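You operate a simulated robot arm through the tools that you are given. There is no shell and no other tool. Be economical: measure what you need, move in short steps, check, and stop when the job is done.

Carry out the task below with a simulated robot arm. There is one attempt and no reset: what you move stays moved.

Task
Put the job ticket from the blue table in the rework tray. Take the silver heatsink from the white table and leave it on the blue table. Fetch the purple cartridge and stand it on the grey mat. Put the 24 black fan from the black table on the brown table and the 12 black fan on the beige table. Put the black heatsink on the grey table away on the top of the orange bench. Push the dry cabinet door shut. The order is free. Set down upright: job ticket, purple cartridge.

It is judged by the outcome, as a careful person would: the job done as asked, and still so three seconds after it is handed in. It fails if anything else is knocked over, pushed out of place, dropped, spilled or broken.

Robot
A 5-joint arm with a two-finger parallel gripper on a trunk, on a base that drives. Base frame: it is fixed to the floor where the robot stands at the start and does not move with it; the origin is under the middle of the robot, x ahead of it, y to its left, z up; the surface under the hand at the start is at about z = 79.2. Units: cm, degrees, N and s.
It reaches about 113.4 cm from its shoulder. Its first joint turns from -149.0 to 149.0 degrees. Places, roughly: REWORK tray (21x16 cm) [390, 2, 78]; beige table [280, -210, 80]; black fan [475, 100, 75]; black heatsink (3x3x3 cm) [420, 340, 80]; blue table [40, -60, 80]; brown table [560, 190, 80]; dry cabinet door [250, 340, 90]; grey mat (36x18 cm) [192, 186, 76]; job ticket [75, 0, 75]; purple cartridge [175, 100, 75]; silver heatsink (6x4x3 cm) [70, -140, 80]; top of the orange bench [250, 100, 80]. Payload 1.57 kg.
Tool frame: the origin (TCP) lies between the finger pads and is the grasp point; the fingertips stand 3 cm ahead of it; z points along the fingers, y is the line along which they close. Largest opening 11 cm; finger width 2.4, thickness 1.2; the body of the gripper, 4.8 by 11.2 cm, starts 7.8 cm behind the TCP.
Orientation is that of the tool frame in the base frame, as a unit quaternion [x, y, z, w]. With the fingers straight down and closing along the base's y, the tool's x points along the base's -x, its y along +y and its z along -z.

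Tools
- The arm moves only by the tool play_rows. Its argument "motion" is text: rows parted by semicolons, each of 7 numbers parted by spaces: the shift along the tool's x, y, z in units of 30 mm (1.0 is 30 mm), then the turn, a rotation vector about the tool's x, y, z in units of 8 degrees (1.0 is 8 degrees), then the opening, from 0 (shut) to 1 (fully open). In form: tx ty tz rx ry rz claw; .... A call has 1 to 12 rows; each row shifts and turns the commanded pose from where the row before left it, along the tool's axes as they then stand. A call with a number of a shift or a turn outside -1 to 1 is refused whole. Rows are played at 5 a second. More than 5 cm and 8.6 degrees between two rows, or a gripper value outside its range, and nothing of the call is played. A pose out of reach is approached as far as the arm can. The call stops where the force on the tool passes 40 N (or 10 N more than at its start, if that is more) or the arm is blocked; 0.2 s more then pass. The fingers move at their own pace (about 7.2 cm/s each) and stop on an object; they squeeze with about 36 N. The grip force told is the motor's: it shows also when the fingers shut on nothing. Time passes only in rows, and 0.2 s behind the last, so rows that do not move let the fingers close. The reply holds the time, the measured pose of the TCP, the force on the tool along the base axes, the opening and the grip force, in the units named above and with some noise, with the torque about the TCP (base axes, N m) and any sound that the robot's microphone picked up.
- Cameras (640 x 400 px; columns grow to the right, rows downward): "scene" is now at [0.98, 12.26, 180.29]; the picture's right is [-0.68, -0.73, -0.00], its down [-0.58, 0.55, -0.60] and it looks along [0.44, -0.41, -0.80] (base axes); focal length 262 px, centre (320, 200). "wrist" rides on the gripper at [7, 1.6, -14.1] in the tool frame; the picture's right is [-0.23, 0.97, 0.00], its down [-0.86, -0.20, -0.48] and it looks along [-0.47, -0.11, 0.88] (tool axes); focal length 222 px, centre (320, 200). There is no depth. A picture from a camera that has moved, and an enlarged one, comes with that camera's place and axes in the base frame and with its lens.
- get_image(camera): a new picture of that camera. It takes no simulated time.
- slide_trunk(by): slides the trunk up (or, below 0, down) by that many cm; the arm and the scene camera ride with it, the base frame stays. It gives what a move gives, with no picture.
- base_move(legs): drives the robot by 1 to 6 legs, each [ahead, turn to the left] in cm and degrees, along the robot's own axes; the way and the turn of a leg run together, so that a leg with both is an arc; at most 150 cm and 180 degrees a leg. The arm and the cameras ride along, it lands a little off, and it stops where it bumps. It gives what a move gives.
- pan_tilt(pan, tilt): turns the head with the scene camera to pan (to the left, within 155 degrees either way) and tilt (down, from -29 to 69), counted from straight ahead of the robot. It gives what a move gives.
- inspect(camera, box): a new picture of the part [left, top, right, bottom] of that camera's present view, enlarged. It takes no simulated time.
- finish_job(): hands the job in; it is judged then, once.

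Work in short steps. Places have to be worked out from the pictures, the camera data and where the tool is seen: move nearer, look again, correct. Check each grasp and each placing, and mend what went wrong. You have 196 turns and 174 pictures in all, those below and enlarged ones among them. Open the gripper and draw the arm clear of the work before you hand the job in, unless the task says otherwise; then end with one line.

The tools are called after ">>>" as a command line: name --argument value ..., lists and objects as JSON in quotes. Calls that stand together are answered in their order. play_rows: Moves the arm, as the interface text tells. Its arguments: {"type":"object","properties":{"motion":{"type":"string"}},"required":["motion"]} The other tools are called the same way: slide_trunk (by) slides the trunk up or down; base_move (legs) drives the base; pan_tilt (pan, tilt) turns the head that bears the scene camera; get_image (camera) takes a picture; inspect (camera, box) takes an enlarged picture of a part of a camera's view; finish_job () hands the job in.

At the start:

```text
time_s: 0.0
position: [51.29, -34.64, 109.52]
ee_rot: [0.006, 1.0, 0.0, 0.001]
contact_force: [-0.1, 0.5, 0.9]
moment: [0.02, -0.05, 0.01]
opening: 10.99
finger_force: 0.0
trunk travel left (down, up): [-82.9, 14.1]
robot x, y, heading: [0.19, 0.47, 0.2]
head pan, tilt: [-43.1, 53.1]
```

scene: 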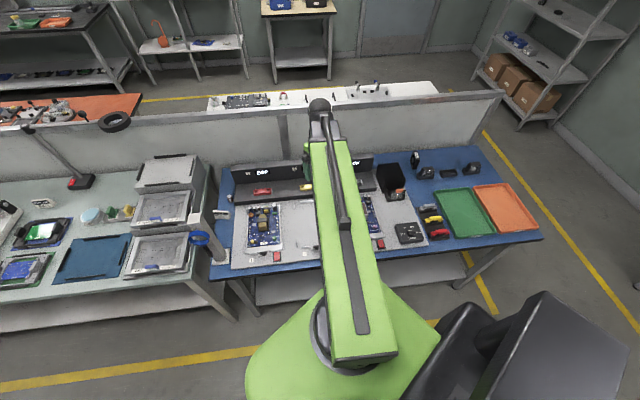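
wrist: 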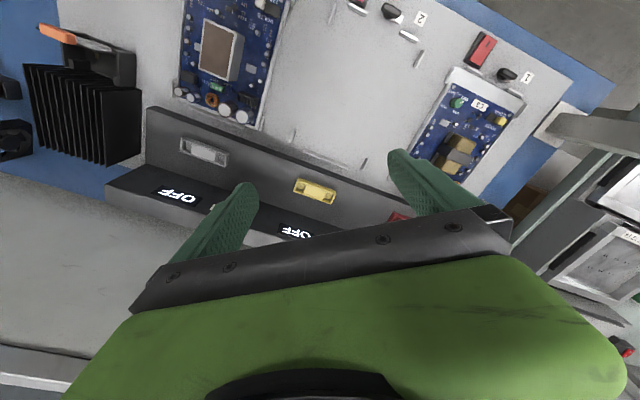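

I'll survey the surroundings first, beginning straight ahead.

>>> pan_tilt --pan 0 --tilt 35

>>> get_image --camera "scene"

>>> pan_tilt --pan 50 --tilt 20

>>> get_image --camera "scene"

>>> pan_tilt --pan -60 --tilt 20

>>> get_image --camera "scene"

```text
time_s: 1.1
position: [51.35, -34.47, 109.52]
ee_rot: [0.006, 1.0, 0.0, 0.0]
contact_force: [-0.2, -0.6, -0.1]
moment: [0.0, 0.0, -0.01]
opening: 11.0
finger_force: 0.0
trunk travel left (down, up): [-82.9, 14.1]
robot x, y, heading: [-0.21, 0.92, -0.0]
head pan, tilt: [0.0, 35.0]
```

```text
171 pictures are left
camera scene: at [4.38, 17.31, 182.87], right [0.0, -1.0, 0.0], down [-0.57, 0.0, -0.82], along [0.82, 0.0, -0.57], focal length 262 px, centre (320, 200)
```

scene: 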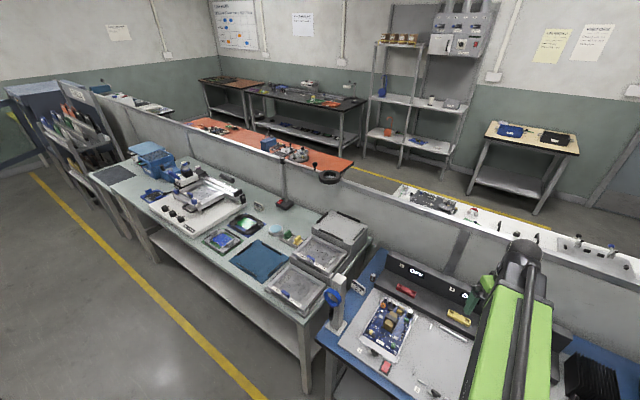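

```text
time_s: 2.3
position: [51.32, -34.46, 109.59]
ee_rot: [0.006, 1.0, 0.0, 0.0]
contact_force: [-0.4, 1.4, 0.7]
moment: [0.01, 0.02, 0.01]
opening: 10.98
finger_force: 0.0
trunk travel left (down, up): [-82.9, 14.1]
robot x, y, heading: [-0.18, 1.16, -0.1]
head pan, tilt: [50.0, 20.0]
```

```text
170 pictures are left
camera scene: at [1.56, 24.44, 185.25], right [0.77, -0.64, 0.0], down [-0.22, -0.26, -0.94], along [0.6, 0.72, -0.34], focal length 262 px, centre (320, 200)
```

scene: 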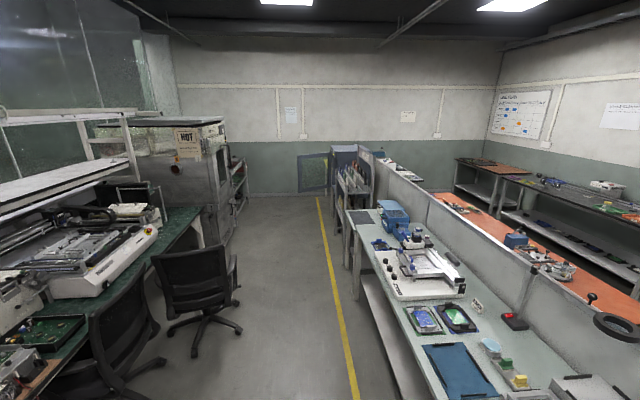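

```text
time_s: 4.2
position: [51.38, -34.53, 109.48]
ee_rot: [0.006, 1.0, 0.001, 0.0]
contact_force: [0.4, 0.0, -0.2]
moment: [0.03, 0.01, 0.0]
opening: 10.98
finger_force: 0.0
trunk travel left (down, up): [-82.9, 14.1]
robot x, y, heading: [-0.25, 0.77, -0.2]
head pan, tilt: [-60.0, 20.0]
```

```text
169 pictures are left
camera scene: at [0.23, 9.25, 185.26], right [-0.87, -0.5, 0.0], down [-0.17, 0.3, -0.94], along [0.47, -0.81, -0.34], focal length 262 px, centre (320, 200)
```

scene: 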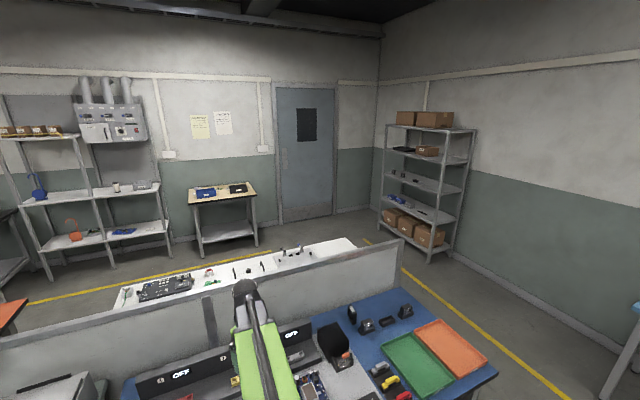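

The benches run along a line about 52° left of my heading, with a partition behind. Let me look closely at the near bench around the job ticket.

>>> pan_tilt --pan 0 --tilt 50

>>> inspect --camera "scene" --box '[200, 60, 520, 260]'

```text
time_s: 5.5
position: [51.35, -34.63, 109.62]
ee_rot: [0.006, 1.0, 0.0, 0.001]
contact_force: [0.0, 0.0, 0.1]
moment: [-0.02, 0.0, 0.0]
opening: 11.02
finger_force: 0.0
trunk travel left (down, up): [-82.9, 14.1]
robot x, y, heading: [-0.14, 0.15, 0.1]
head pan, tilt: [0.0, 50.0]
```

```text
2.00 times, centred on (360, 160) of scene
camera zoom: at [3.27, 17.31, 180.7], right [0.0, -1.0, 0.0], down [-0.77, 0.0, -0.64], along [0.64, 0.0, -0.77], focal length 524 px, centre (240, 280)
```

zoom: 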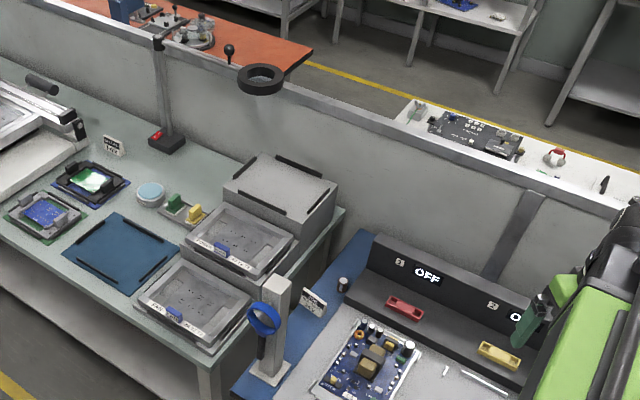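

A white card stands at about (313,300) zoomed, behind the post. I'll zoom in more.

>>> inspect --camera "scene" --box '[320, 180, 400, 230]'

>>> inspect --camera "scene" --box '[200, 100, 330, 181]'

```text
8.00 times, centred on (360, 205) of scene
camera zoom: at [3.27, 17.31, 180.7], right [0.0, -1.0, 0.0], down [-0.77, 0.0, -0.64], along [0.64, 0.0, -0.77], focal length 2095 px, centre (0, 160)
```

zoom: 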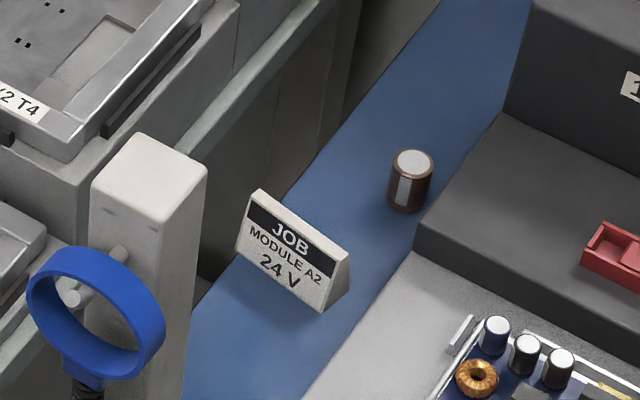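

```text
4.92 times, centred on (265, 140) of scene
camera zoom: at [3.27, 17.31, 180.7], right [0.0, -1.0, 0.0], down [-0.77, 0.0, -0.64], along [0.64, 0.0, -0.77], focal length 1289 px, centre (591, 493)
```

zoom: 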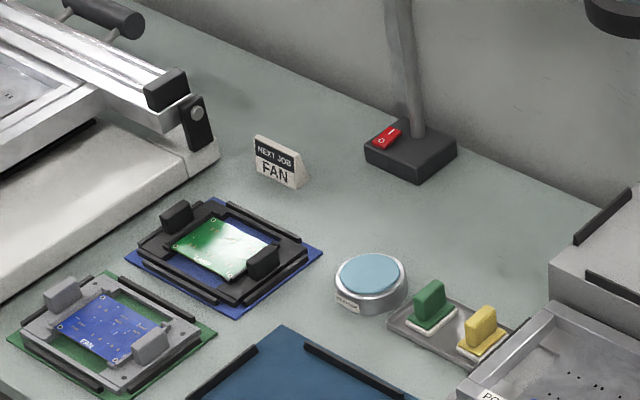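

The job ticket is a wedge standing at about (81,0) on the blue table, long axis ~45°, with a ~30 cm post nearby at about (64,10). I'll back along the aisle slightly, so the arm clears the post, and raise the trunk.

>>> slide_trunk --by 12

>>> pan_tilt --pan -30 --tilt 60

>>> get_image --camera "scene"

```text
time_s: 7.0
position: [51.34, -34.55, 121.56]
ee_rot: [0.007, 1.0, 0.0, 0.0]
contact_force: [-0.1, -0.8, -0.4]
moment: [0.01, -0.03, -0.01]
opening: 11.01
finger_force: 0.0
trunk travel left (down, up): [-94.9, 2.1]
robot x, y, heading: [0.12, 0.46, 0.0]
head pan, tilt: [0.0, 50.0]
```

```text
time_s: 7.9
position: [51.27, -34.52, 121.48]
ee_rot: [0.006, 1.0, -0.001, 0.0]
contact_force: [0.7, -0.1, -0.1]
moment: [-0.01, -0.02, 0.01]
opening: 10.99
finger_force: 0.1
trunk travel left (down, up): [-94.9, 2.1]
robot x, y, heading: [0.48, 0.47, 0.1]
head pan, tilt: [-30.0, 60.0]
```

```text
165 pictures are left
camera scene: at [1.35, 13.99, 191.44], right [-0.5, -0.87, 0.0], down [-0.75, 0.43, -0.5], along [0.43, -0.25, -0.87], focal length 262 px, centre (320, 200)
```

scene: 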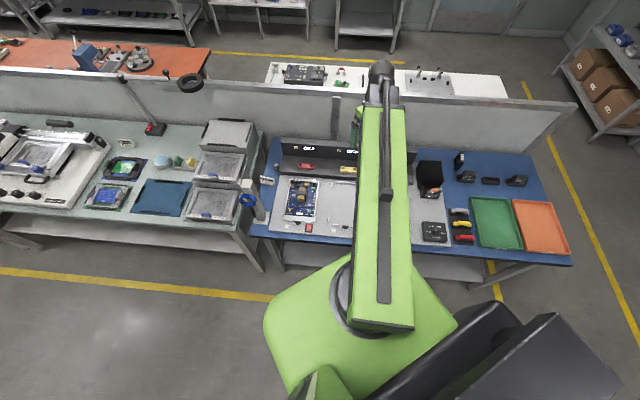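

I'll turn to face along the benches and back up 18 cm; the hand stays above everything and ends near the ticket.

>>> base_move --legs '[[0, 52], [-18, 0]]'

>>> pan_tilt --pan -60 --tilt 50

>>> get_image --camera "scene"

>>> get_image --camera "wrist"

```text
time_s: 11.8
position: [47.94, 4.4, 121.67]
ee_rot: [-0.43, 0.903, 0.0, 0.001]
contact_force: [-0.7, -0.1, 1.4]
moment: [-0.02, 0.01, -0.02]
opening: 10.98
finger_force: 0.1
trunk travel left (down, up): [-94.9, 2.1]
robot x, y, heading: [-12.6, -12.53, 52.2]
head pan, tilt: [-30.0, 60.0]
```

```text
time_s: 12.7
position: [48.15, 4.49, 121.6]
ee_rot: [-0.43, 0.903, 0.0, 0.002]
contact_force: [-0.3, -0.2, 0.0]
moment: [0.02, 0.0, -0.02]
opening: 11.01
finger_force: 0.1
trunk travel left (down, up): [-94.9, 2.1]
robot x, y, heading: [-12.7, -12.66, 52.0]
head pan, tilt: [-60.0, 50.0]
```

```text
164 pictures are left
camera scene: at [-21.4, -7.06, 192.7], right [-0.13, -0.99, 0.0], down [-0.76, 0.1, -0.64], along [0.64, -0.09, -0.77], focal length 262 px, centre (320, 200)
```

scene: 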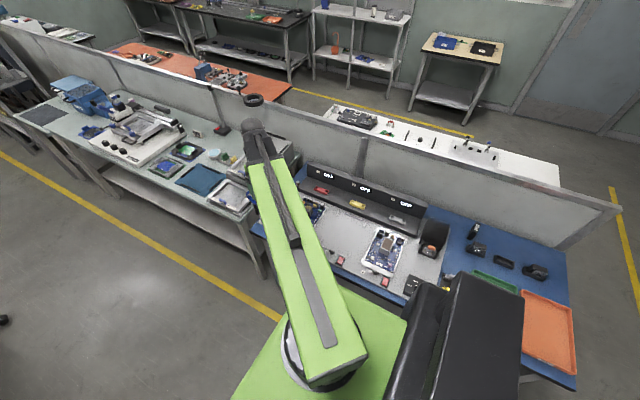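

```text
163 pictures are left
camera wrist: at [42.46, 0.1, 135.62], right [-0.61, 0.79, 0.0], down [0.69, 0.54, 0.48], along [0.38, 0.29, -0.88], focal length 222 px, centre (320, 200)
```

wrist: 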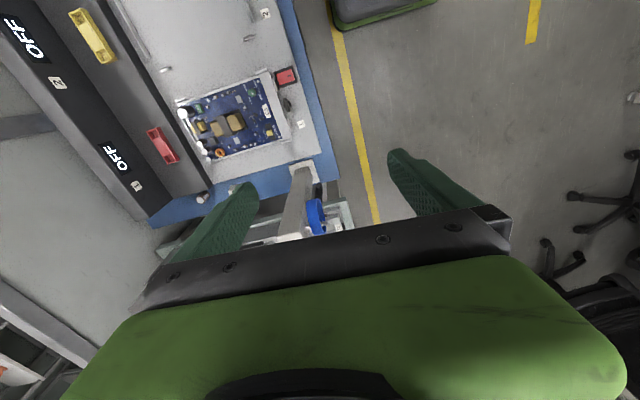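

Moving above the ticket at the present height while spinning the fingers so they close along its long axis.

>>> play_rows --motion "-.469 -.80 0 0 0 .969 1; -.573 -.729 0 0 0 .969 1; -.666 -.645 0 0 0 .969 1; -.747 -.55 0 0 0 .969 1; -.814 -.444 0 0 0 .969 1; -.866 -.33 0 0 0 .969 1; -.903 -.21 0 0 0 .969 1; -.923 -.086 0 0 0 .969 1; -.926 .039 0 0 0 .969 1; -.912 .163 0 0 0 .969 1; -.882 .285 0 0 0 .969 1; -.836 .401 0 0 0 .969 1"

>>> get_image --camera "wrist"

>>> get_image --camera "scene"

```text
time_s: 15.3
position: [79.55, -0.86, 121.64]
ee_rot: [0.36, 0.933, 0.0, 0.001]
contact_force: [0.4, 0.0, 0.5]
moment: [0.0, 0.01, 0.03]
opening: 11.0
finger_force: 0.0
out of reach, approached as far as the arm can: row 12
trunk travel left (down, up): [-94.9, 2.1]
robot x, y, heading: [-12.93, -12.42, 52.3]
head pan, tilt: [-60.0, 50.0]
```

```text
162 pictures are left
camera wrist: at [75.45, 5.12, 135.65], right [0.82, 0.57, 0.0], down [0.5, -0.72, 0.48], along [0.27, -0.39, -0.88], focal length 222 px, centre (320, 200)
```

wrist: 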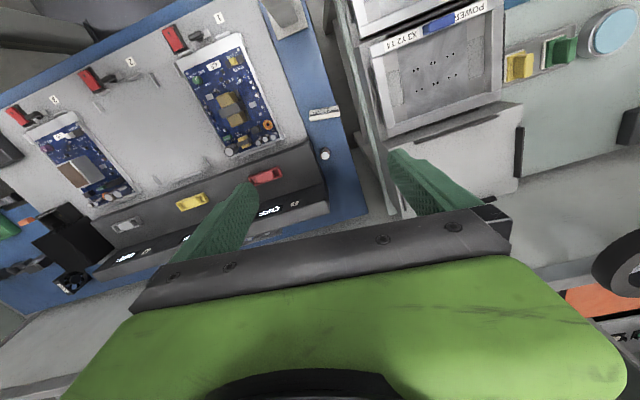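

```text
161 pictures are left
camera scene: at [-21.47, -7.04, 192.7], right [-0.13, -0.99, 0.0], down [-0.76, 0.1, -0.64], along [0.64, -0.09, -0.77], focal length 262 px, centre (320, 200)
```

scene: 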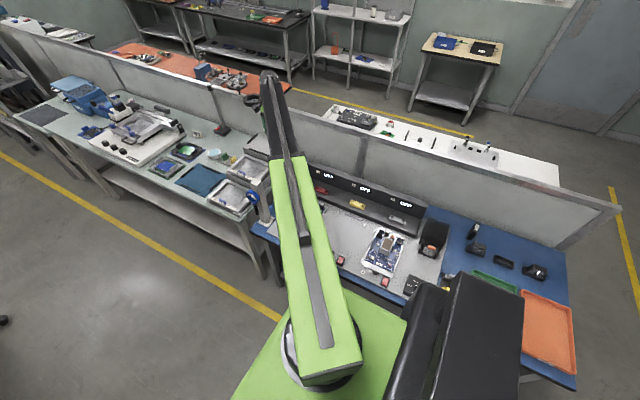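

I'm right over the ticket, but the arm is nearly straight, so I'd lower with the trunk. Let me check the clearance between arm and post first.

>>> inspect --camera "scene" --box '[220, 140, 340, 215]'

>>> inspect --camera "wrist" --box '[240, 0, 400, 200]'

```text
5.33 times, centred on (280, 178) of scene
camera zoom: at [-21.47, -7.04, 192.7], right [-0.13, -0.99, 0.0], down [-0.76, 0.1, -0.64], along [0.64, -0.09, -0.77], focal length 1396 px, centre (533, 320)
```

zoom: 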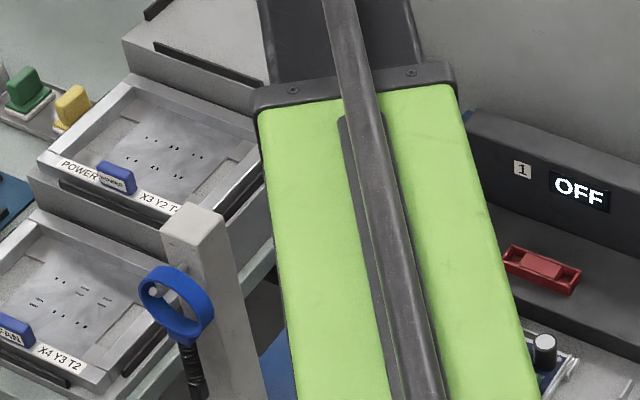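

```text
2.00 times, centred on (320, 100) of wrist
camera zoom: at [75.45, 5.12, 135.65], right [0.82, 0.57, 0.0], down [0.5, -0.72, 0.48], along [0.27, -0.39, -0.88], focal length 444 px, centre (320, 400)
```

zoom: 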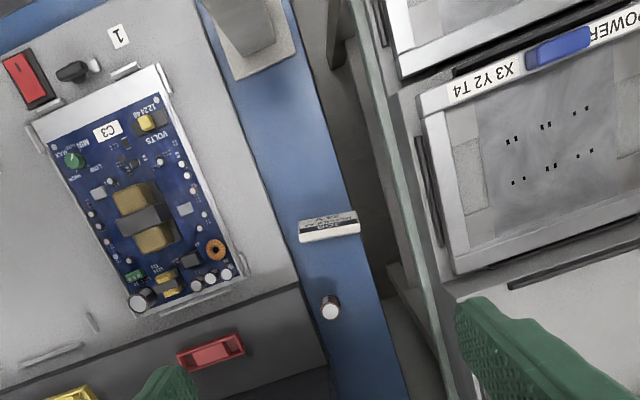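

Post is ~13 cm to the side of the arm line, so lowering is clear. I judge the ticket centre at (80.4,-0.2); I'll drive ahead 1 cm to centre along its length and lower partway.

>>> base_move --legs '[[1.0, 0]]'

>>> slide_trunk --by -25

>>> get_image --camera "wrist"

>>> get_image --camera "scene"

```text
time_s: 16.1
position: [80.37, 0.21, 121.42]
ee_rot: [0.359, 0.933, 0.0, 0.001]
contact_force: [-0.5, -0.3, 0.7]
moment: [-0.04, 0.0, 0.01]
opening: 11.01
finger_force: 0.1
trunk travel left (down, up): [-94.9, 2.1]
robot x, y, heading: [-12.06, -11.69, 52.2]
head pan, tilt: [-60.0, 50.0]
```

```text
time_s: 18.6
position: [80.21, -0.01, 96.54]
ee_rot: [0.36, 0.933, 0.0, 0.001]
contact_force: [0.5, 0.3, -0.5]
moment: [0.04, 0.0, 0.03]
opening: 11.01
finger_force: 0.1
trunk travel left (down, up): [-69.9, 27.1]
robot x, y, heading: [-11.91, -11.58, 52.3]
head pan, tilt: [-60.0, 50.0]
```

```text
158 pictures are left
camera wrist: at [76.06, 5.95, 110.63], right [0.82, 0.57, 0.0], down [0.5, -0.72, 0.48], along [0.27, -0.39, -0.88], focal length 222 px, centre (320, 200)
```

wrist: 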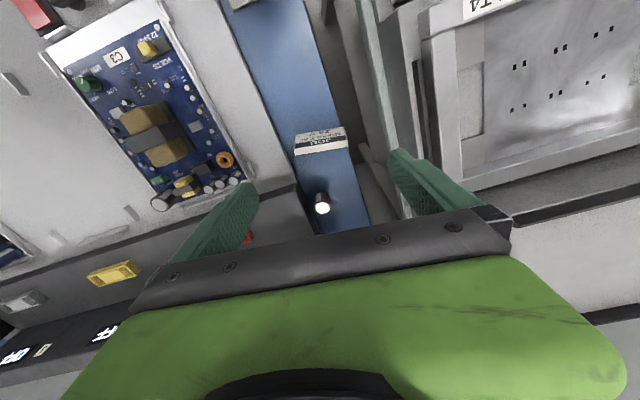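

```text
157 pictures are left
camera scene: at [-20.81, -6.21, 167.7], right [-0.13, -0.99, 0.0], down [-0.76, 0.1, -0.64], along [0.64, -0.09, -0.77], focal length 262 px, centre (320, 200)
```

scene: 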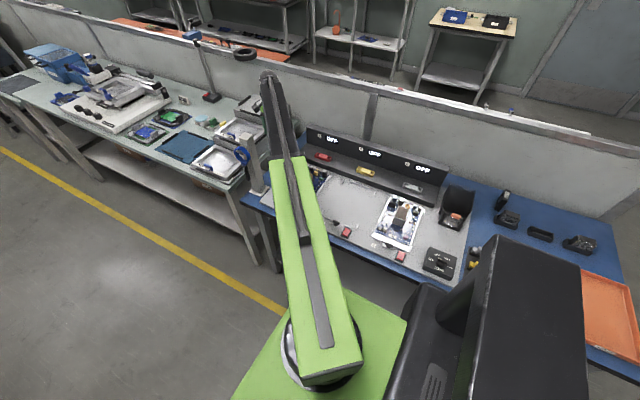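

Ticket lies between the fingers. Lowering 14 cm more, then checking.

>>> slide_trunk --by -14

>>> get_image --camera "wrist"

>>> get_image --camera "scene"

```text
time_s: 20.3
position: [80.16, 0.12, 82.49]
ee_rot: [0.359, 0.933, 0.001, 0.001]
contact_force: [-0.1, 0.7, -0.3]
moment: [0.04, 0.0, -0.01]
opening: 11.0
finger_force: 0.0
trunk travel left (down, up): [-55.9, 41.1]
robot x, y, heading: [-12.24, -12.01, 52.3]
head pan, tilt: [-60.0, 50.0]
```

```text
156 pictures are left
camera wrist: at [76.06, 5.95, 96.63], right [0.82, 0.57, 0.0], down [0.5, -0.72, 0.48], along [0.27, -0.39, -0.88], focal length 222 px, centre (320, 200)
```

wrist: 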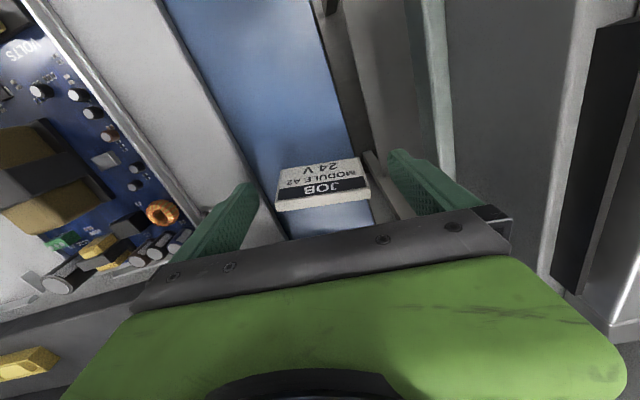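

```text
155 pictures are left
camera scene: at [-20.81, -6.21, 153.7], right [-0.13, -0.99, 0.0], down [-0.76, 0.1, -0.64], along [0.64, -0.09, -0.77], focal length 262 px, centre (320, 200)
```

scene: 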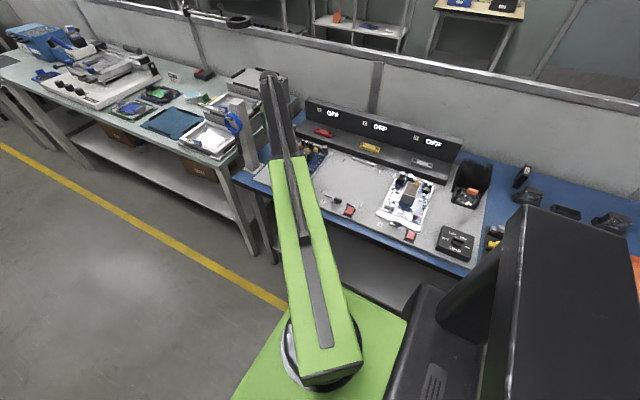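

The table top here is at about z=78 and the ticket is ~4.7 tall, its ends squarely between the fingers. Lower 0.8 cm, nudge outwards and close.

>>> slide_trunk --by -0.8

>>> play_rows --motion "-0.17 0 0 0 0 0 1; 0 0 0 0 0 0 0.5; 0 0 0 0 0 0 0.3; 0 0 0 0 0 0 0.3; 0 0 0 0 0 0 0.3"

>>> get_image --camera "wrist"

```text
time_s: 20.8
position: [80.12, -0.07, 82.29]
ee_rot: [0.359, 0.933, -0.001, 0.004]
contact_force: [2.9, 3.2, 35.8]
moment: [-1.2, 1.63, -0.02]
opening: 10.65
finger_force: 0.0
trunk travel left (down, up): [-55.2, 41.8]
robot x, y, heading: [-12.07, -12.3, 52.4]
head pan, tilt: [-60.0, 50.0]
stopped: the force on the tool passed its limit at 50 N (the readings are from after the stop); the commanded pose is now the measured one
```

```text
time_s: 22.0
position: [80.22, -0.13, 82.15]
ee_rot: [0.36, 0.933, 0.002, 0.004]
contact_force: [0.0, -4.5, 22.0]
moment: [-0.21, -0.12, -0.07]
opening: 6.7
finger_force: 35.9
out of reach, approached as far as the arm can: row 1
trunk travel left (down, up): [-55.2, 41.8]
robot x, y, heading: [-12.06, -11.53, 52.3]
head pan, tilt: [-60.0, 50.0]
```

```text
154 pictures are left
camera wrist: at [76.01, 5.84, 96.16], right [0.82, 0.57, 0.01], down [0.5, -0.72, 0.48], along [0.28, -0.39, -0.88], focal length 222 px, centre (320, 200)
```

wrist: 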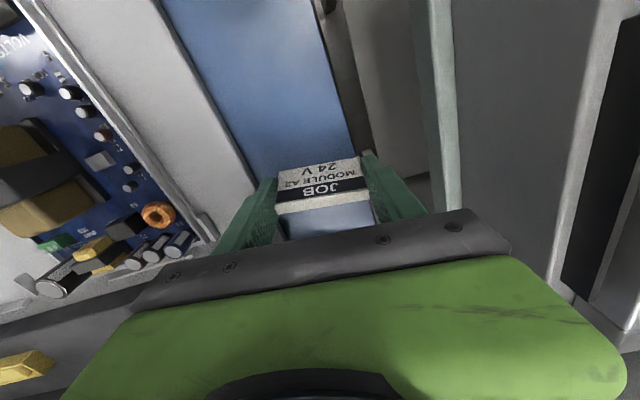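

Fingertips touched the table (z≈79.2), and the ticket is gripped at 6.7 cm. Lifting.

>>> slide_trunk --by 38

>>> get_image --camera "wrist"

>>> pan_tilt --pan -150 --tilt 25

>>> get_image --camera "scene"

```text
time_s: 25.6
position: [80.05, -0.03, 119.89]
ee_rot: [0.359, 0.933, -0.001, 0.002]
contact_force: [0.0, -0.1, 0.5]
moment: [0.01, -0.01, -0.03]
opening: 6.64
finger_force: 36.3
trunk travel left (down, up): [-93.2, 3.8]
robot x, y, heading: [-12.36, -12.34, 52.3]
head pan, tilt: [-60.0, 50.0]
```

```text
153 pictures are left
camera wrist: at [76.13, 5.88, 133.98], right [0.82, 0.57, 0.0], down [0.5, -0.72, 0.48], along [0.28, -0.4, -0.88], focal length 222 px, centre (320, 200)
```

wrist: 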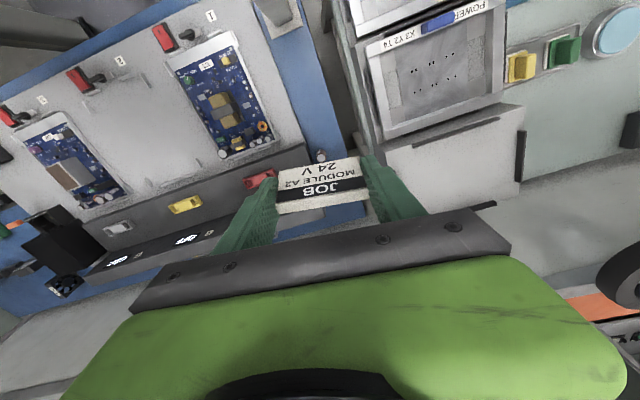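

```text
time_s: 27.3
position: [80.35, -0.11, 119.94]
ee_rot: [0.359, 0.933, -0.001, 0.003]
contact_force: [0.5, -0.7, -1.1]
moment: [0.01, -0.04, 0.01]
opening: 6.62
finger_force: 36.6
trunk travel left (down, up): [-93.2, 3.8]
robot x, y, heading: [-11.95, -11.89, 52.5]
head pan, tilt: [-150.0, 25.0]
```

```text
152 pictures are left
camera scene: at [-29.66, -14.31, 194.82], right [-0.99, 0.13, 0.0], down [0.06, 0.42, -0.91], along [-0.12, -0.9, -0.42], focal length 262 px, centre (320, 200)
```

scene: 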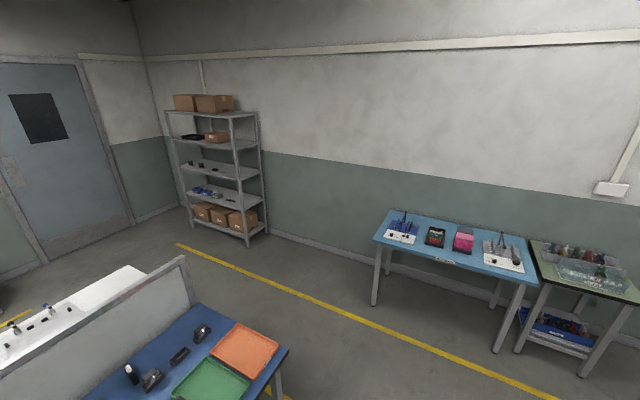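

The ticket is held. I'll retract the arm toward the robot before driving around the right end of the row.

>>> play_rows --motion ".649 -.761 0 0 0 0 .3; .649 -.761 0 0 0 0 .3; .649 -.761 0 0 0 0 .3; .649 -.761 0 0 0 0 .3; .649 -.761 0 0 0 0 .3; .649 -.761 0 0 0 0 .3; .649 -.761 0 0 0 0 .3; .649 -.761 0 0 0 0 .3; .649 -.761 0 0 0 0 .3; .649 -.761 0 0 0 0 .3; .649 -.761 0 0 0 0 .3; .649 -.761 0 0 0 0 .3"

>>> base_move --legs '[[-133, 0], [0, -90], [150, 0]]'

>>> pan_tilt --pan 20 --tilt 25

>>> get_image --camera "scene"

```text
time_s: 29.9
position: [44.7, -4.78, 120.03]
ee_rot: [0.359, 0.933, -0.001, 0.003]
contact_force: [0.4, -0.6, 0.1]
moment: [-0.02, 0.03, 0.02]
opening: 6.62
finger_force: 36.0
trunk travel left (down, up): [-93.2, 3.8]
robot x, y, heading: [-11.97, -11.62, 52.3]
head pan, tilt: [-150.0, 25.0]
```

```text
time_s: 47.2
position: [29.41, -263.61, 119.89]
ee_rot: [0.915, 0.402, -0.002, 0.0]
contact_force: [0.6, 0.0, -0.2]
moment: [-0.03, 0.01, -0.01]
opening: 6.66
finger_force: 36.1
trunk travel left (down, up): [-93.2, 3.8]
robot x, y, heading: [22.36, -207.04, -37.7]
head pan, tilt: [-150.0, 25.0]
```

```text
time_s: 49.8
position: [29.34, -263.59, 119.92]
ee_rot: [0.915, 0.403, -0.003, 0.0]
contact_force: [-0.4, -0.3, 0.4]
moment: [-0.04, 0.02, 0.02]
opening: 6.63
finger_force: 36.0
trunk travel left (down, up): [-93.2, 3.8]
robot x, y, heading: [22.48, -207.09, -37.9]
head pan, tilt: [20.0, 25.0]
```

```text
151 pictures are left
camera scene: at [38.12, -193.63, 194.83], right [-0.31, -0.95, 0.0], down [-0.4, 0.13, -0.91], along [0.86, -0.28, -0.42], focal length 262 px, centre (320, 200)
```

scene: 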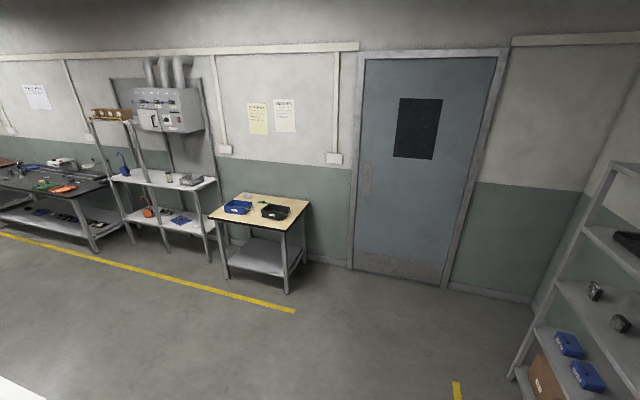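

Now advance to the middle of the far aisle, turn left and drive along it toward the rework tray.

>>> base_move --legs '[[95, 0], [0, 90], [150, 0], [120, 0]]'

>>> pan_tilt --pan -40 --tilt 30

>>> get_image --camera "scene"

>>> pan_tilt --pan 30 --tilt 30

>>> get_image --camera "scene"

```text
time_s: 71.3
position: [311.8, -36.13, 119.91]
ee_rot: [0.342, 0.94, -0.001, 0.003]
contact_force: [-0.1, 0.2, 0.0]
moment: [-0.02, 0.01, 0.0]
opening: 6.59
finger_force: 36.0
trunk travel left (down, up): [-93.2, 3.8]
robot x, y, heading: [255.38, -45.7, 55.0]
head pan, tilt: [20.0, 25.0]
```

```text
time_s: 72.6
position: [311.73, -36.17, 119.84]
ee_rot: [0.342, 0.94, -0.001, 0.002]
contact_force: [-0.1, 0.6, -0.2]
moment: [-0.03, 0.01, 0.03]
opening: 6.66
finger_force: 35.9
trunk travel left (down, up): [-93.2, 3.8]
robot x, y, heading: [255.34, -45.58, 54.9]
head pan, tilt: [-40.0, 30.0]
```

```text
150 pictures are left
camera scene: at [247.65, -37.29, 194.03], right [0.26, -0.97, 0.0], down [-0.48, -0.13, -0.87], along [0.84, 0.22, -0.5], focal length 262 px, centre (320, 200)
```

scene: 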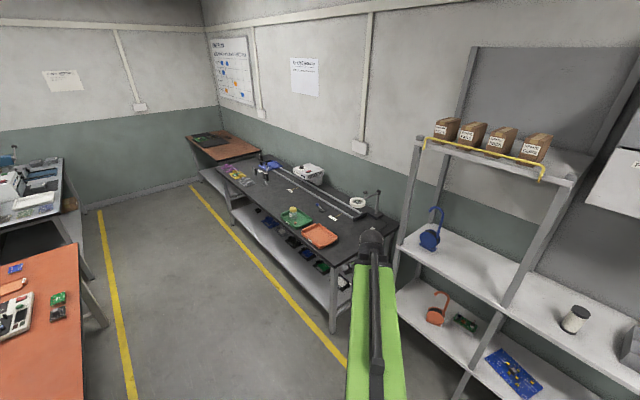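

```text
time_s: 74.0
position: [311.77, -36.12, 119.97]
ee_rot: [0.342, 0.94, -0.001, 0.003]
contact_force: [-0.6, 0.4, 0.4]
moment: [-0.01, -0.01, 0.0]
opening: 6.64
finger_force: 35.9
trunk travel left (down, up): [-93.2, 3.8]
robot x, y, heading: [255.41, -45.42, 54.7]
head pan, tilt: [30.0, 30.0]
```

```text
149 pictures are left
camera scene: at [239.73, -30.61, 194.03], right [1.0, -0.09, 0.0], down [-0.05, -0.5, -0.87], along [0.08, 0.86, -0.5], focal length 262 px, centre (320, 200)
```

scene: 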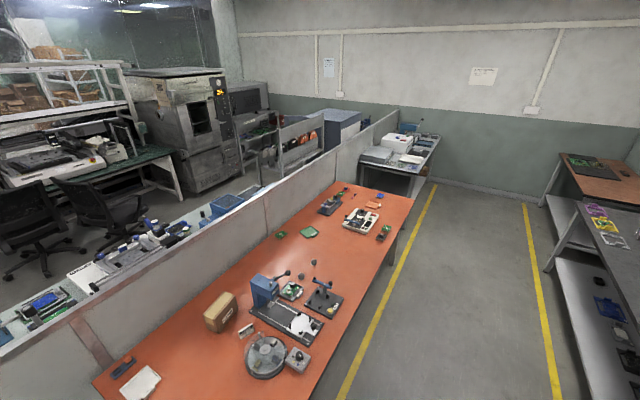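

The orange tray at about (391,0) on the black table is the rework tray. I'll drive ahead beside it, edging a bit closer.

>>> base_move --legs '[[0, -8], [90, 0], [0, 5]]'

>>> pan_tilt --pan -65 --tilt 45

>>> get_image --camera "scene"

```text
time_s: 79.8
position: [373.08, 24.29, 119.93]
ee_rot: [0.371, 0.928, -0.002, 0.002]
contact_force: [0.9, -0.2, -0.8]
moment: [0.02, 0.0, 0.0]
opening: 6.63
finger_force: 36.1
trunk travel left (down, up): [-93.2, 3.8]
robot x, y, heading: [316.14, 18.93, 50.6]
head pan, tilt: [30.0, 30.0]
```

```text
time_s: 81.5
position: [373.14, 24.35, 119.77]
ee_rot: [0.371, 0.929, 0.0, 0.003]
contact_force: [0.6, -0.1, 0.4]
moment: [-0.05, -0.02, -0.01]
opening: 6.63
finger_force: 36.0
trunk travel left (down, up): [-93.2, 3.8]
robot x, y, heading: [316.03, 19.11, 51.0]
head pan, tilt: [-65.0, 45.0]
```

```text
148 pictures are left
camera scene: at [307.82, 23.88, 191.77], right [-0.25, -0.97, 0.0], down [-0.69, 0.17, -0.71], along [0.69, -0.17, -0.71], focal length 262 px, centre (320, 200)
```

scene: 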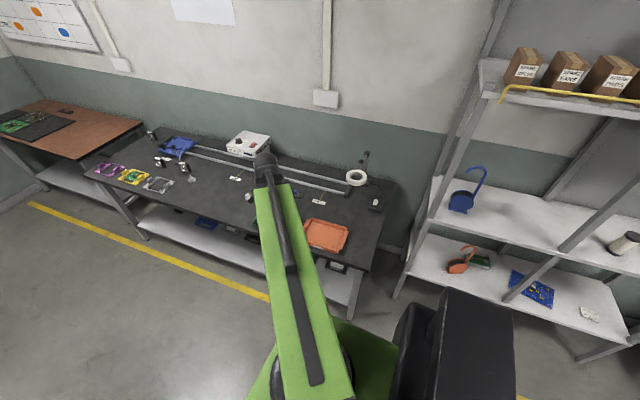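

Zooming on the tray to confirm the label and see what lies around.

>>> inspect --camera "scene" --box '[290, 160, 410, 260]'

>>> inspect --camera "scene" --box '[80, 120, 260, 220]'

```text
4.00 times, centred on (350, 210) of scene
camera zoom: at [307.82, 23.88, 191.77], right [-0.25, -0.97, 0.0], down [-0.69, 0.17, -0.71], along [0.69, -0.17, -0.71], focal length 1047 px, centre (200, 160)
```

zoom: 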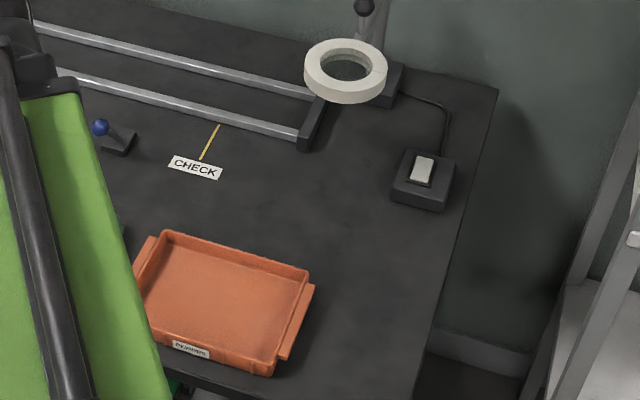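

```text
3.56 times, centred on (170, 170) of scene
camera zoom: at [307.82, 23.88, 191.77], right [-0.25, -0.97, 0.0], down [-0.69, 0.17, -0.71], along [0.69, -0.17, -0.71], focal length 931 px, centre (853, 307)
```

zoom: 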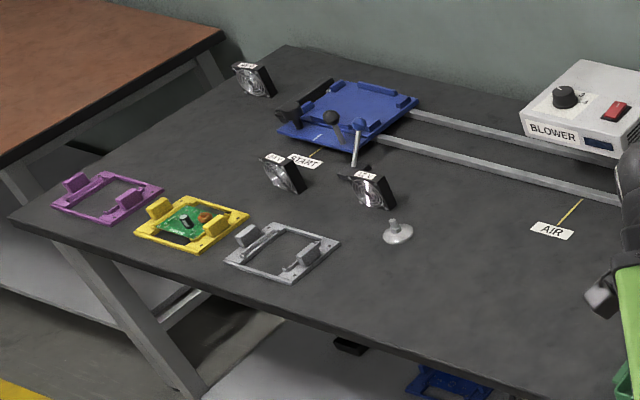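

Orange tray is "REWORK", centre ≈ (390,0.5). Moving over it.

>>> play_rows --motion "-.868 -.171 0 0 0 0 .3; -.868 -.171 0 0 0 0 .3; -.868 -.171 0 0 0 0 .3; -.868 -.171 0 0 0 0 .3; -.868 -.171 0 0 0 0 .3; -.868 -.171 0 0 0 0 .3; -.868 -.171 0 0 0 0 .3; -.868 -.171 0 0 0 0 .3; -.868 -.171 0 0 0 0 .3; -.868 -.171 0 0 0 0 .3; -.868 -.171 0 0 0 0 .3"

>>> slide_trunk --by -28

>>> get_image --camera "wrist"

```text
time_s: 83.9
position: [389.98, 0.52, 119.84]
ee_rot: [0.371, 0.929, -0.001, 0.002]
contact_force: [-0.5, -0.1, 0.3]
moment: [0.03, -0.01, 0.03]
opening: 6.64
finger_force: 36.5
trunk travel left (down, up): [-93.2, 3.8]
robot x, y, heading: [316.3, 18.83, 50.7]
head pan, tilt: [-65.0, 45.0]
```

```text
time_s: 86.7
position: [390.06, 0.62, 91.83]
ee_rot: [0.371, 0.928, -0.001, 0.003]
contact_force: [0.0, 0.5, 0.4]
moment: [0.02, -0.01, -0.01]
opening: 6.62
finger_force: 36.1
trunk travel left (down, up): [-65.2, 31.8]
robot x, y, heading: [315.92, 19.13, 50.7]
head pan, tilt: [-65.0, 45.0]
```

```text
145 pictures are left
camera wrist: at [385.99, 6.7, 105.98], right [0.84, 0.55, 0.0], down [0.48, -0.73, 0.48], along [0.27, -0.4, -0.88], focal length 222 px, centre (320, 200)
```

wrist: 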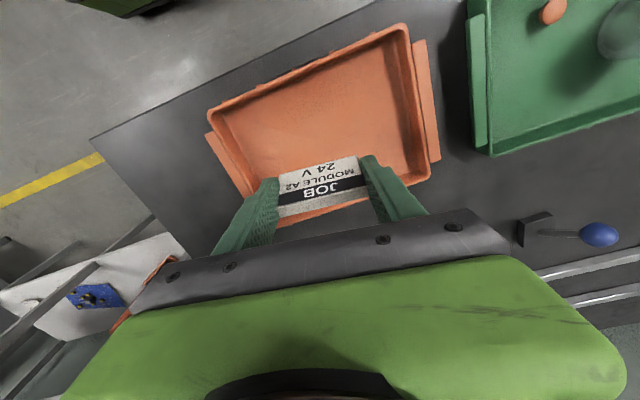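

Well centred over the tray. Lower 6 cm by trunk, then gently with the arm until contact.

>>> slide_trunk --by -6.5

>>> play_rows --motion "0 0 .17 0 0 0 .3; 0 0 .17 0 0 0 .3; 0 0 .17 0 0 0 .3; 0 0 .17 0 0 0 .3"

>>> get_image --camera "wrist"

```text
time_s: 87.8
position: [390.09, 0.61, 85.48]
ee_rot: [0.373, 0.928, -0.001, 0.003]
contact_force: [0.8, -0.1, -0.3]
moment: [0.01, -0.01, 0.01]
opening: 6.6
finger_force: 35.9
trunk travel left (down, up): [-58.7, 38.3]
robot x, y, heading: [315.98, 19.08, 50.6]
head pan, tilt: [-65.0, 45.0]
```

```text
time_s: 88.8
position: [389.98, 0.66, 85.36]
ee_rot: [0.372, 0.928, -0.002, 0.002]
contact_force: [0.1, -0.3, 0.5]
moment: [0.04, -0.01, 0.03]
opening: 6.62
finger_force: 35.8
out of reach, approached as far as the arm can: row 1, 2, 3, 4
trunk travel left (down, up): [-58.7, 38.3]
robot x, y, heading: [316.14, 18.79, 50.6]
head pan, tilt: [-65.0, 45.0]
```

```text
144 pictures are left
camera wrist: at [386.0, 6.7, 99.48], right [0.84, 0.55, 0.0], down [0.48, -0.73, 0.48], along [0.27, -0.4, -0.88], focal length 222 px, centre (320, 200)
```

wrist: 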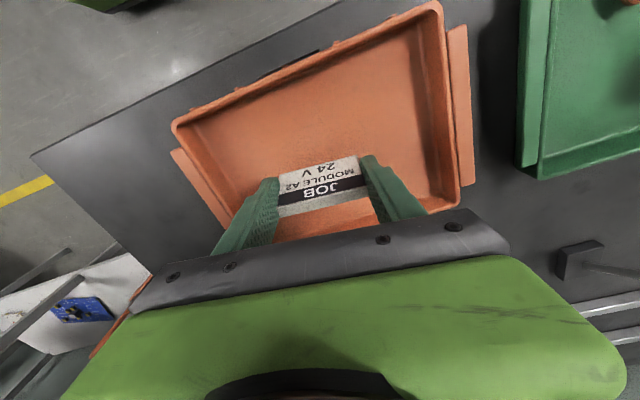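

The arm can't go lower itself here, so continue with small trunk steps.

>>> slide_trunk --by -3

>>> slide_trunk --by -0.7

>>> get_image --camera "wrist"

```text
time_s: 89.5
position: [389.98, 0.62, 82.57]
ee_rot: [0.372, 0.928, -0.001, 0.004]
contact_force: [6.7, -3.1, 31.0]
moment: [-0.2, -0.49, -0.04]
opening: 6.65
finger_force: 36.1
trunk travel left (down, up): [-55.7, 41.3]
robot x, y, heading: [315.99, 19.04, 50.9]
head pan, tilt: [-65.0, 45.0]
```

```text
time_s: 89.8
position: [389.86, 0.74, 82.71]
ee_rot: [0.371, 0.929, 0.0, 0.005]
contact_force: [-0.7, 0.0, 30.8]
moment: [-0.06, -0.18, -0.01]
opening: 6.63
finger_force: 35.7
trunk travel left (down, up): [-55.7, 41.3]
robot x, y, heading: [316.14, 18.81, 50.5]
head pan, tilt: [-65.0, 45.0]
stopped: the force on the tool passed its limit at 52 N (the readings are from after the stop); the commanded pose is now the measured one
```

```text
143 pictures are left
camera wrist: at [385.83, 6.73, 96.63], right [0.84, 0.55, 0.0], down [0.48, -0.73, 0.49], along [0.27, -0.4, -0.87], focal length 222 px, centre (320, 200)
```

wrist: 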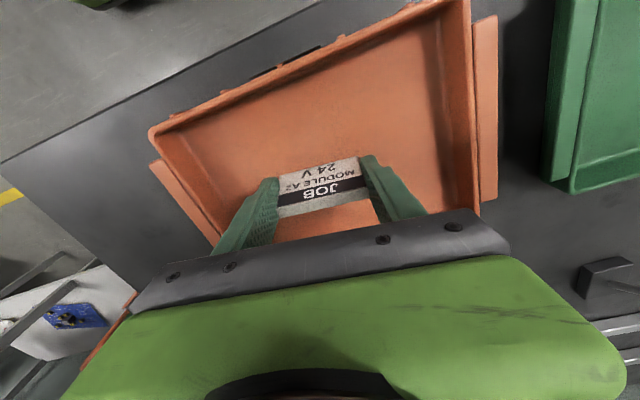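

Ticket rests on the tray floor (contact ~31 N). Release by opening moderately and rise.

>>> slide_trunk --by 0.2

>>> play_rows --motion "0 0 0 0 0 0 .7; 0 0 0 0 0 0 .8; 0 0 0 0 0 0 .8"

>>> slide_trunk --by 38

>>> get_image --camera "wrist"

```text
time_s: 90.3
position: [390.0, 0.54, 82.73]
ee_rot: [0.371, 0.929, 0.0, 0.003]
contact_force: [-2.8, 0.4, 8.0]
moment: [0.05, 0.05, 0.01]
opening: 6.64
finger_force: 35.8
trunk travel left (down, up): [-55.9, 41.1]
robot x, y, heading: [315.93, 19.02, 50.6]
head pan, tilt: [-65.0, 45.0]
```

```text
time_s: 91.1
position: [390.05, 0.6, 82.65]
ee_rot: [0.371, 0.928, 0.0, 0.004]
contact_force: [0.3, 0.0, -0.2]
moment: [0.0, 0.02, -0.01]
opening: 8.8
finger_force: 0.1
trunk travel left (down, up): [-55.9, 41.1]
robot x, y, heading: [315.93, 18.72, 50.6]
head pan, tilt: [-65.0, 45.0]
```

```text
time_s: 94.8
position: [389.96, 0.55, 120.69]
ee_rot: [0.372, 0.928, -0.001, 0.003]
contact_force: [-0.7, 0.3, 0.2]
moment: [-0.01, -0.02, -0.02]
opening: 8.78
finger_force: 0.0
trunk travel left (down, up): [-93.9, 3.1]
robot x, y, heading: [316.01, 18.7, 50.7]
head pan, tilt: [-65.0, 45.0]
```

```text
142 pictures are left
camera wrist: at [386.02, 6.68, 134.65], right [0.84, 0.55, 0.0], down [0.48, -0.73, 0.48], along [0.27, -0.4, -0.88], focal length 222 px, centre (320, 200)
```

wrist: 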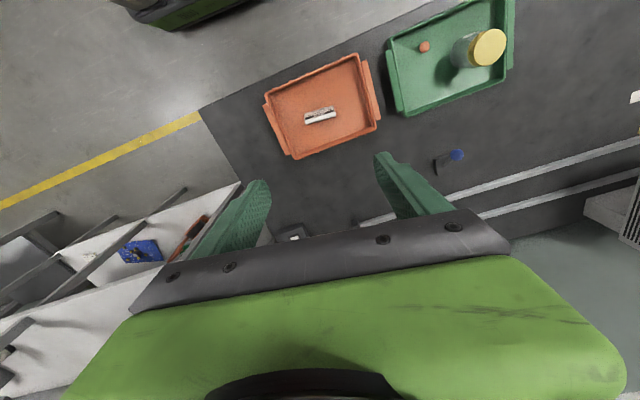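

Ticket stands in the rework tray. Retract the arm and drive on toward the fans.

>>> play_rows --motion ".866 -.497 0 0 0 0 1; .866 -.497 0 0 0 0 1; .866 -.497 0 0 0 0 1; .866 -.497 0 0 0 0 1; .866 -.497 0 0 0 0 1; .866 -.497 0 0 0 0 1; .866 -.497 0 0 0 0 1; .866 -.497 0 0 0 0 1; .866 -.497 0 0 0 0 1"

>>> base_move --legs '[[145, 1]]'

>>> pan_tilt --pan -80 --tilt 50

>>> get_image --camera "scene"

```text
time_s: 96.8
position: [368.83, 5.64, 120.61]
ee_rot: [0.371, 0.929, 0.0, 0.003]
contact_force: [1.0, 0.4, -0.2]
moment: [0.01, -0.02, -0.01]
opening: 11.01
finger_force: 0.0
out of reach, approached as far as the arm can: row 8, 9
trunk travel left (down, up): [-93.9, 3.1]
robot x, y, heading: [316.01, 18.84, 50.5]
head pan, tilt: [-65.0, 45.0]
```

```text
time_s: 104.1
position: [461.9, 120.49, 120.69]
ee_rot: [0.369, 0.929, -0.002, 0.002]
contact_force: [-0.4, 0.5, -0.4]
moment: [0.02, 0.02, 0.0]
opening: 11.01
finger_force: 0.1
trunk travel left (down, up): [-93.9, 3.1]
robot x, y, heading: [409.04, 133.55, 51.2]
head pan, tilt: [-65.0, 45.0]
```

```text
time_s: 104.9
position: [461.93, 120.5, 120.6]
ee_rot: [0.369, 0.929, -0.001, 0.002]
contact_force: [0.3, 0.0, 0.1]
moment: [0.0, 0.04, 0.0]
opening: 10.97
finger_force: 0.1
trunk travel left (down, up): [-93.9, 3.1]
robot x, y, heading: [408.89, 133.43, 51.1]
head pan, tilt: [-80.0, 50.0]
```

```text
141 pictures are left
camera scene: at [399.66, 136.61, 191.76], right [-0.48, -0.88, 0.0], down [-0.67, 0.37, -0.64], along [0.56, -0.31, -0.77], focal length 262 px, centre (320, 200)
```

scene: 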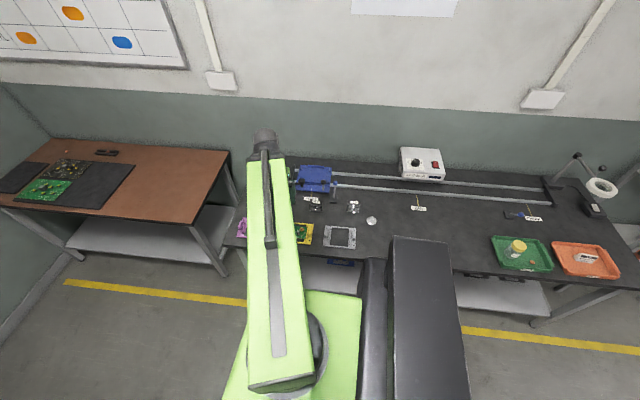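

Fans are right ahead. Zoom to read their labels.

>>> inspect --camera "scene" --box '[285, 180, 381, 240]'

>>> get_image --camera "wrist"

```text
6.67 times, centred on (333, 210) of scene
camera zoom: at [399.66, 136.61, 191.76], right [-0.48, -0.88, 0.0], down [-0.67, 0.37, -0.64], along [0.56, -0.31, -0.77], focal length 1746 px, centre (233, 133)
```

zoom: 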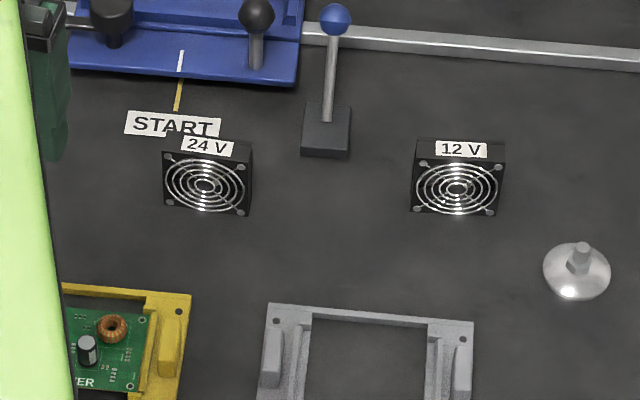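

```text
139 pictures are left
camera wrist: at [457.9, 126.52, 134.66], right [0.83, 0.55, 0.0], down [0.48, -0.73, 0.48], along [0.27, -0.4, -0.88], focal length 222 px, centre (320, 200)
```

wrist: 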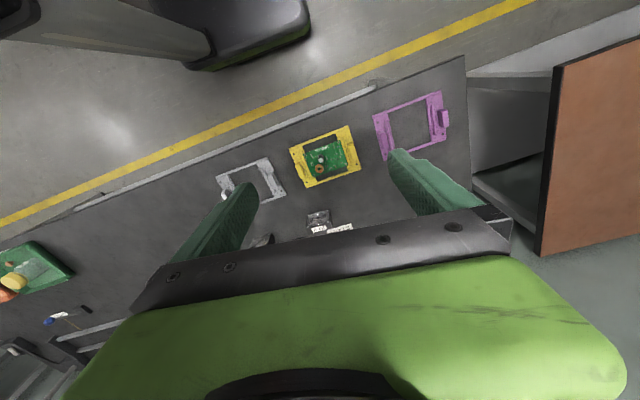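

The left one is 24 V at about (476.6,96.6), the right 12 V. I'll bring the hand above the 24 V fan, aligned to close across its width, and descend partway.

>>> play_rows --motion "0 0 0 0 0 -.8 1; -.87 -.342 0 0 0 0 1; -.87 -.342 0 0 0 0 1; -.87 -.342 0 0 0 0 1; -.87 -.342 0 0 0 0 1; -.87 -.342 0 0 0 0 1; -.87 -.342 0 0 0 0 1; -.87 -.342 0 0 0 0 1; -.87 -.342 0 0 0 0 1; -.87 -.342 0 0 0 0 1; -.87 -.342 0 0 0 0 1"

>>> slide_trunk --by -24

>>> get_image --camera "wrist"

```text
time_s: 107.3
position: [476.61, 96.7, 120.63]
ee_rot: [0.316, 0.949, -0.002, 0.002]
contact_force: [-0.8, 0.0, -0.2]
moment: [0.02, 0.01, -0.02]
opening: 11.03
finger_force: 0.1
trunk travel left (down, up): [-93.9, 3.1]
robot x, y, heading: [409.09, 133.09, 50.8]
head pan, tilt: [-80.0, 50.0]
```

```text
time_s: 109.8
position: [476.63, 96.77, 96.6]
ee_rot: [0.317, 0.949, 0.0, 0.003]
contact_force: [0.3, -0.7, 0.4]
moment: [0.03, 0.0, -0.01]
opening: 11.02
finger_force: 0.1
trunk travel left (down, up): [-69.9, 27.1]
robot x, y, heading: [408.91, 133.19, 50.9]
head pan, tilt: [-80.0, 50.0]
```

```text
138 pictures are left
camera wrist: at [471.96, 102.34, 110.66], right [0.77, 0.64, 0.0], down [0.56, -0.67, 0.48], along [0.31, -0.37, -0.88], focal length 222 px, centre (320, 200)
```

wrist: 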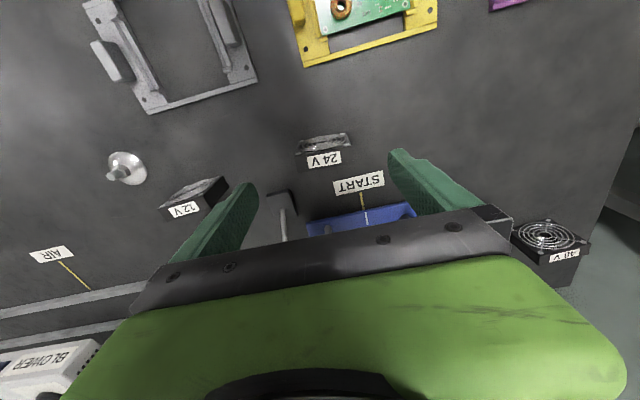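

The 24 V fan's top is ~1 cm further out than the TCP. Correct and lower.

>>> play_rows --motion "-.38 .06 0 0 0 0 1; 0 0 0 0 0 0 1"

>>> slide_trunk --by -13.3

>>> get_image --camera "wrist"

```text
time_s: 110.4
position: [477.63, 96.24, 96.53]
ee_rot: [0.316, 0.949, -0.001, 0.002]
contact_force: [0.1, -0.2, -0.1]
moment: [0.0, 0.0, 0.0]
opening: 10.99
finger_force: 0.1
trunk travel left (down, up): [-69.9, 27.1]
robot x, y, heading: [408.74, 133.22, 50.9]
head pan, tilt: [-80.0, 50.0]
```

```text
time_s: 112.0
position: [477.59, 96.3, 83.25]
ee_rot: [0.317, 0.949, -0.001, 0.002]
contact_force: [-0.2, -0.9, -0.5]
moment: [0.0, -0.03, 0.02]
opening: 11.02
finger_force: 0.0
trunk travel left (down, up): [-56.6, 40.4]
robot x, y, heading: [409.41, 133.59, 51.0]
head pan, tilt: [-80.0, 50.0]
```

```text
137 pictures are left
camera wrist: at [472.95, 101.81, 97.36], right [0.77, 0.64, 0.0], down [0.56, -0.67, 0.48], along [0.31, -0.37, -0.88], focal length 222 px, centre (320, 200)
```

wrist: 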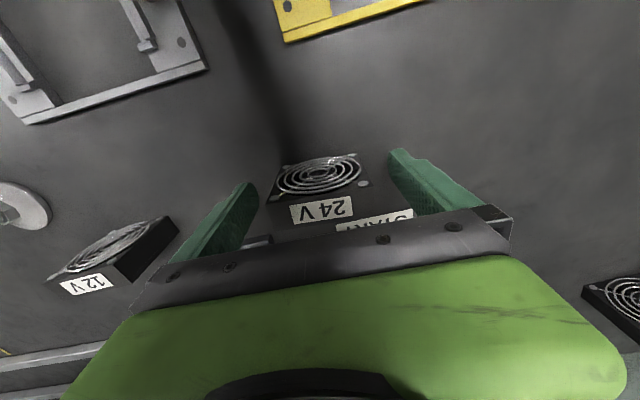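

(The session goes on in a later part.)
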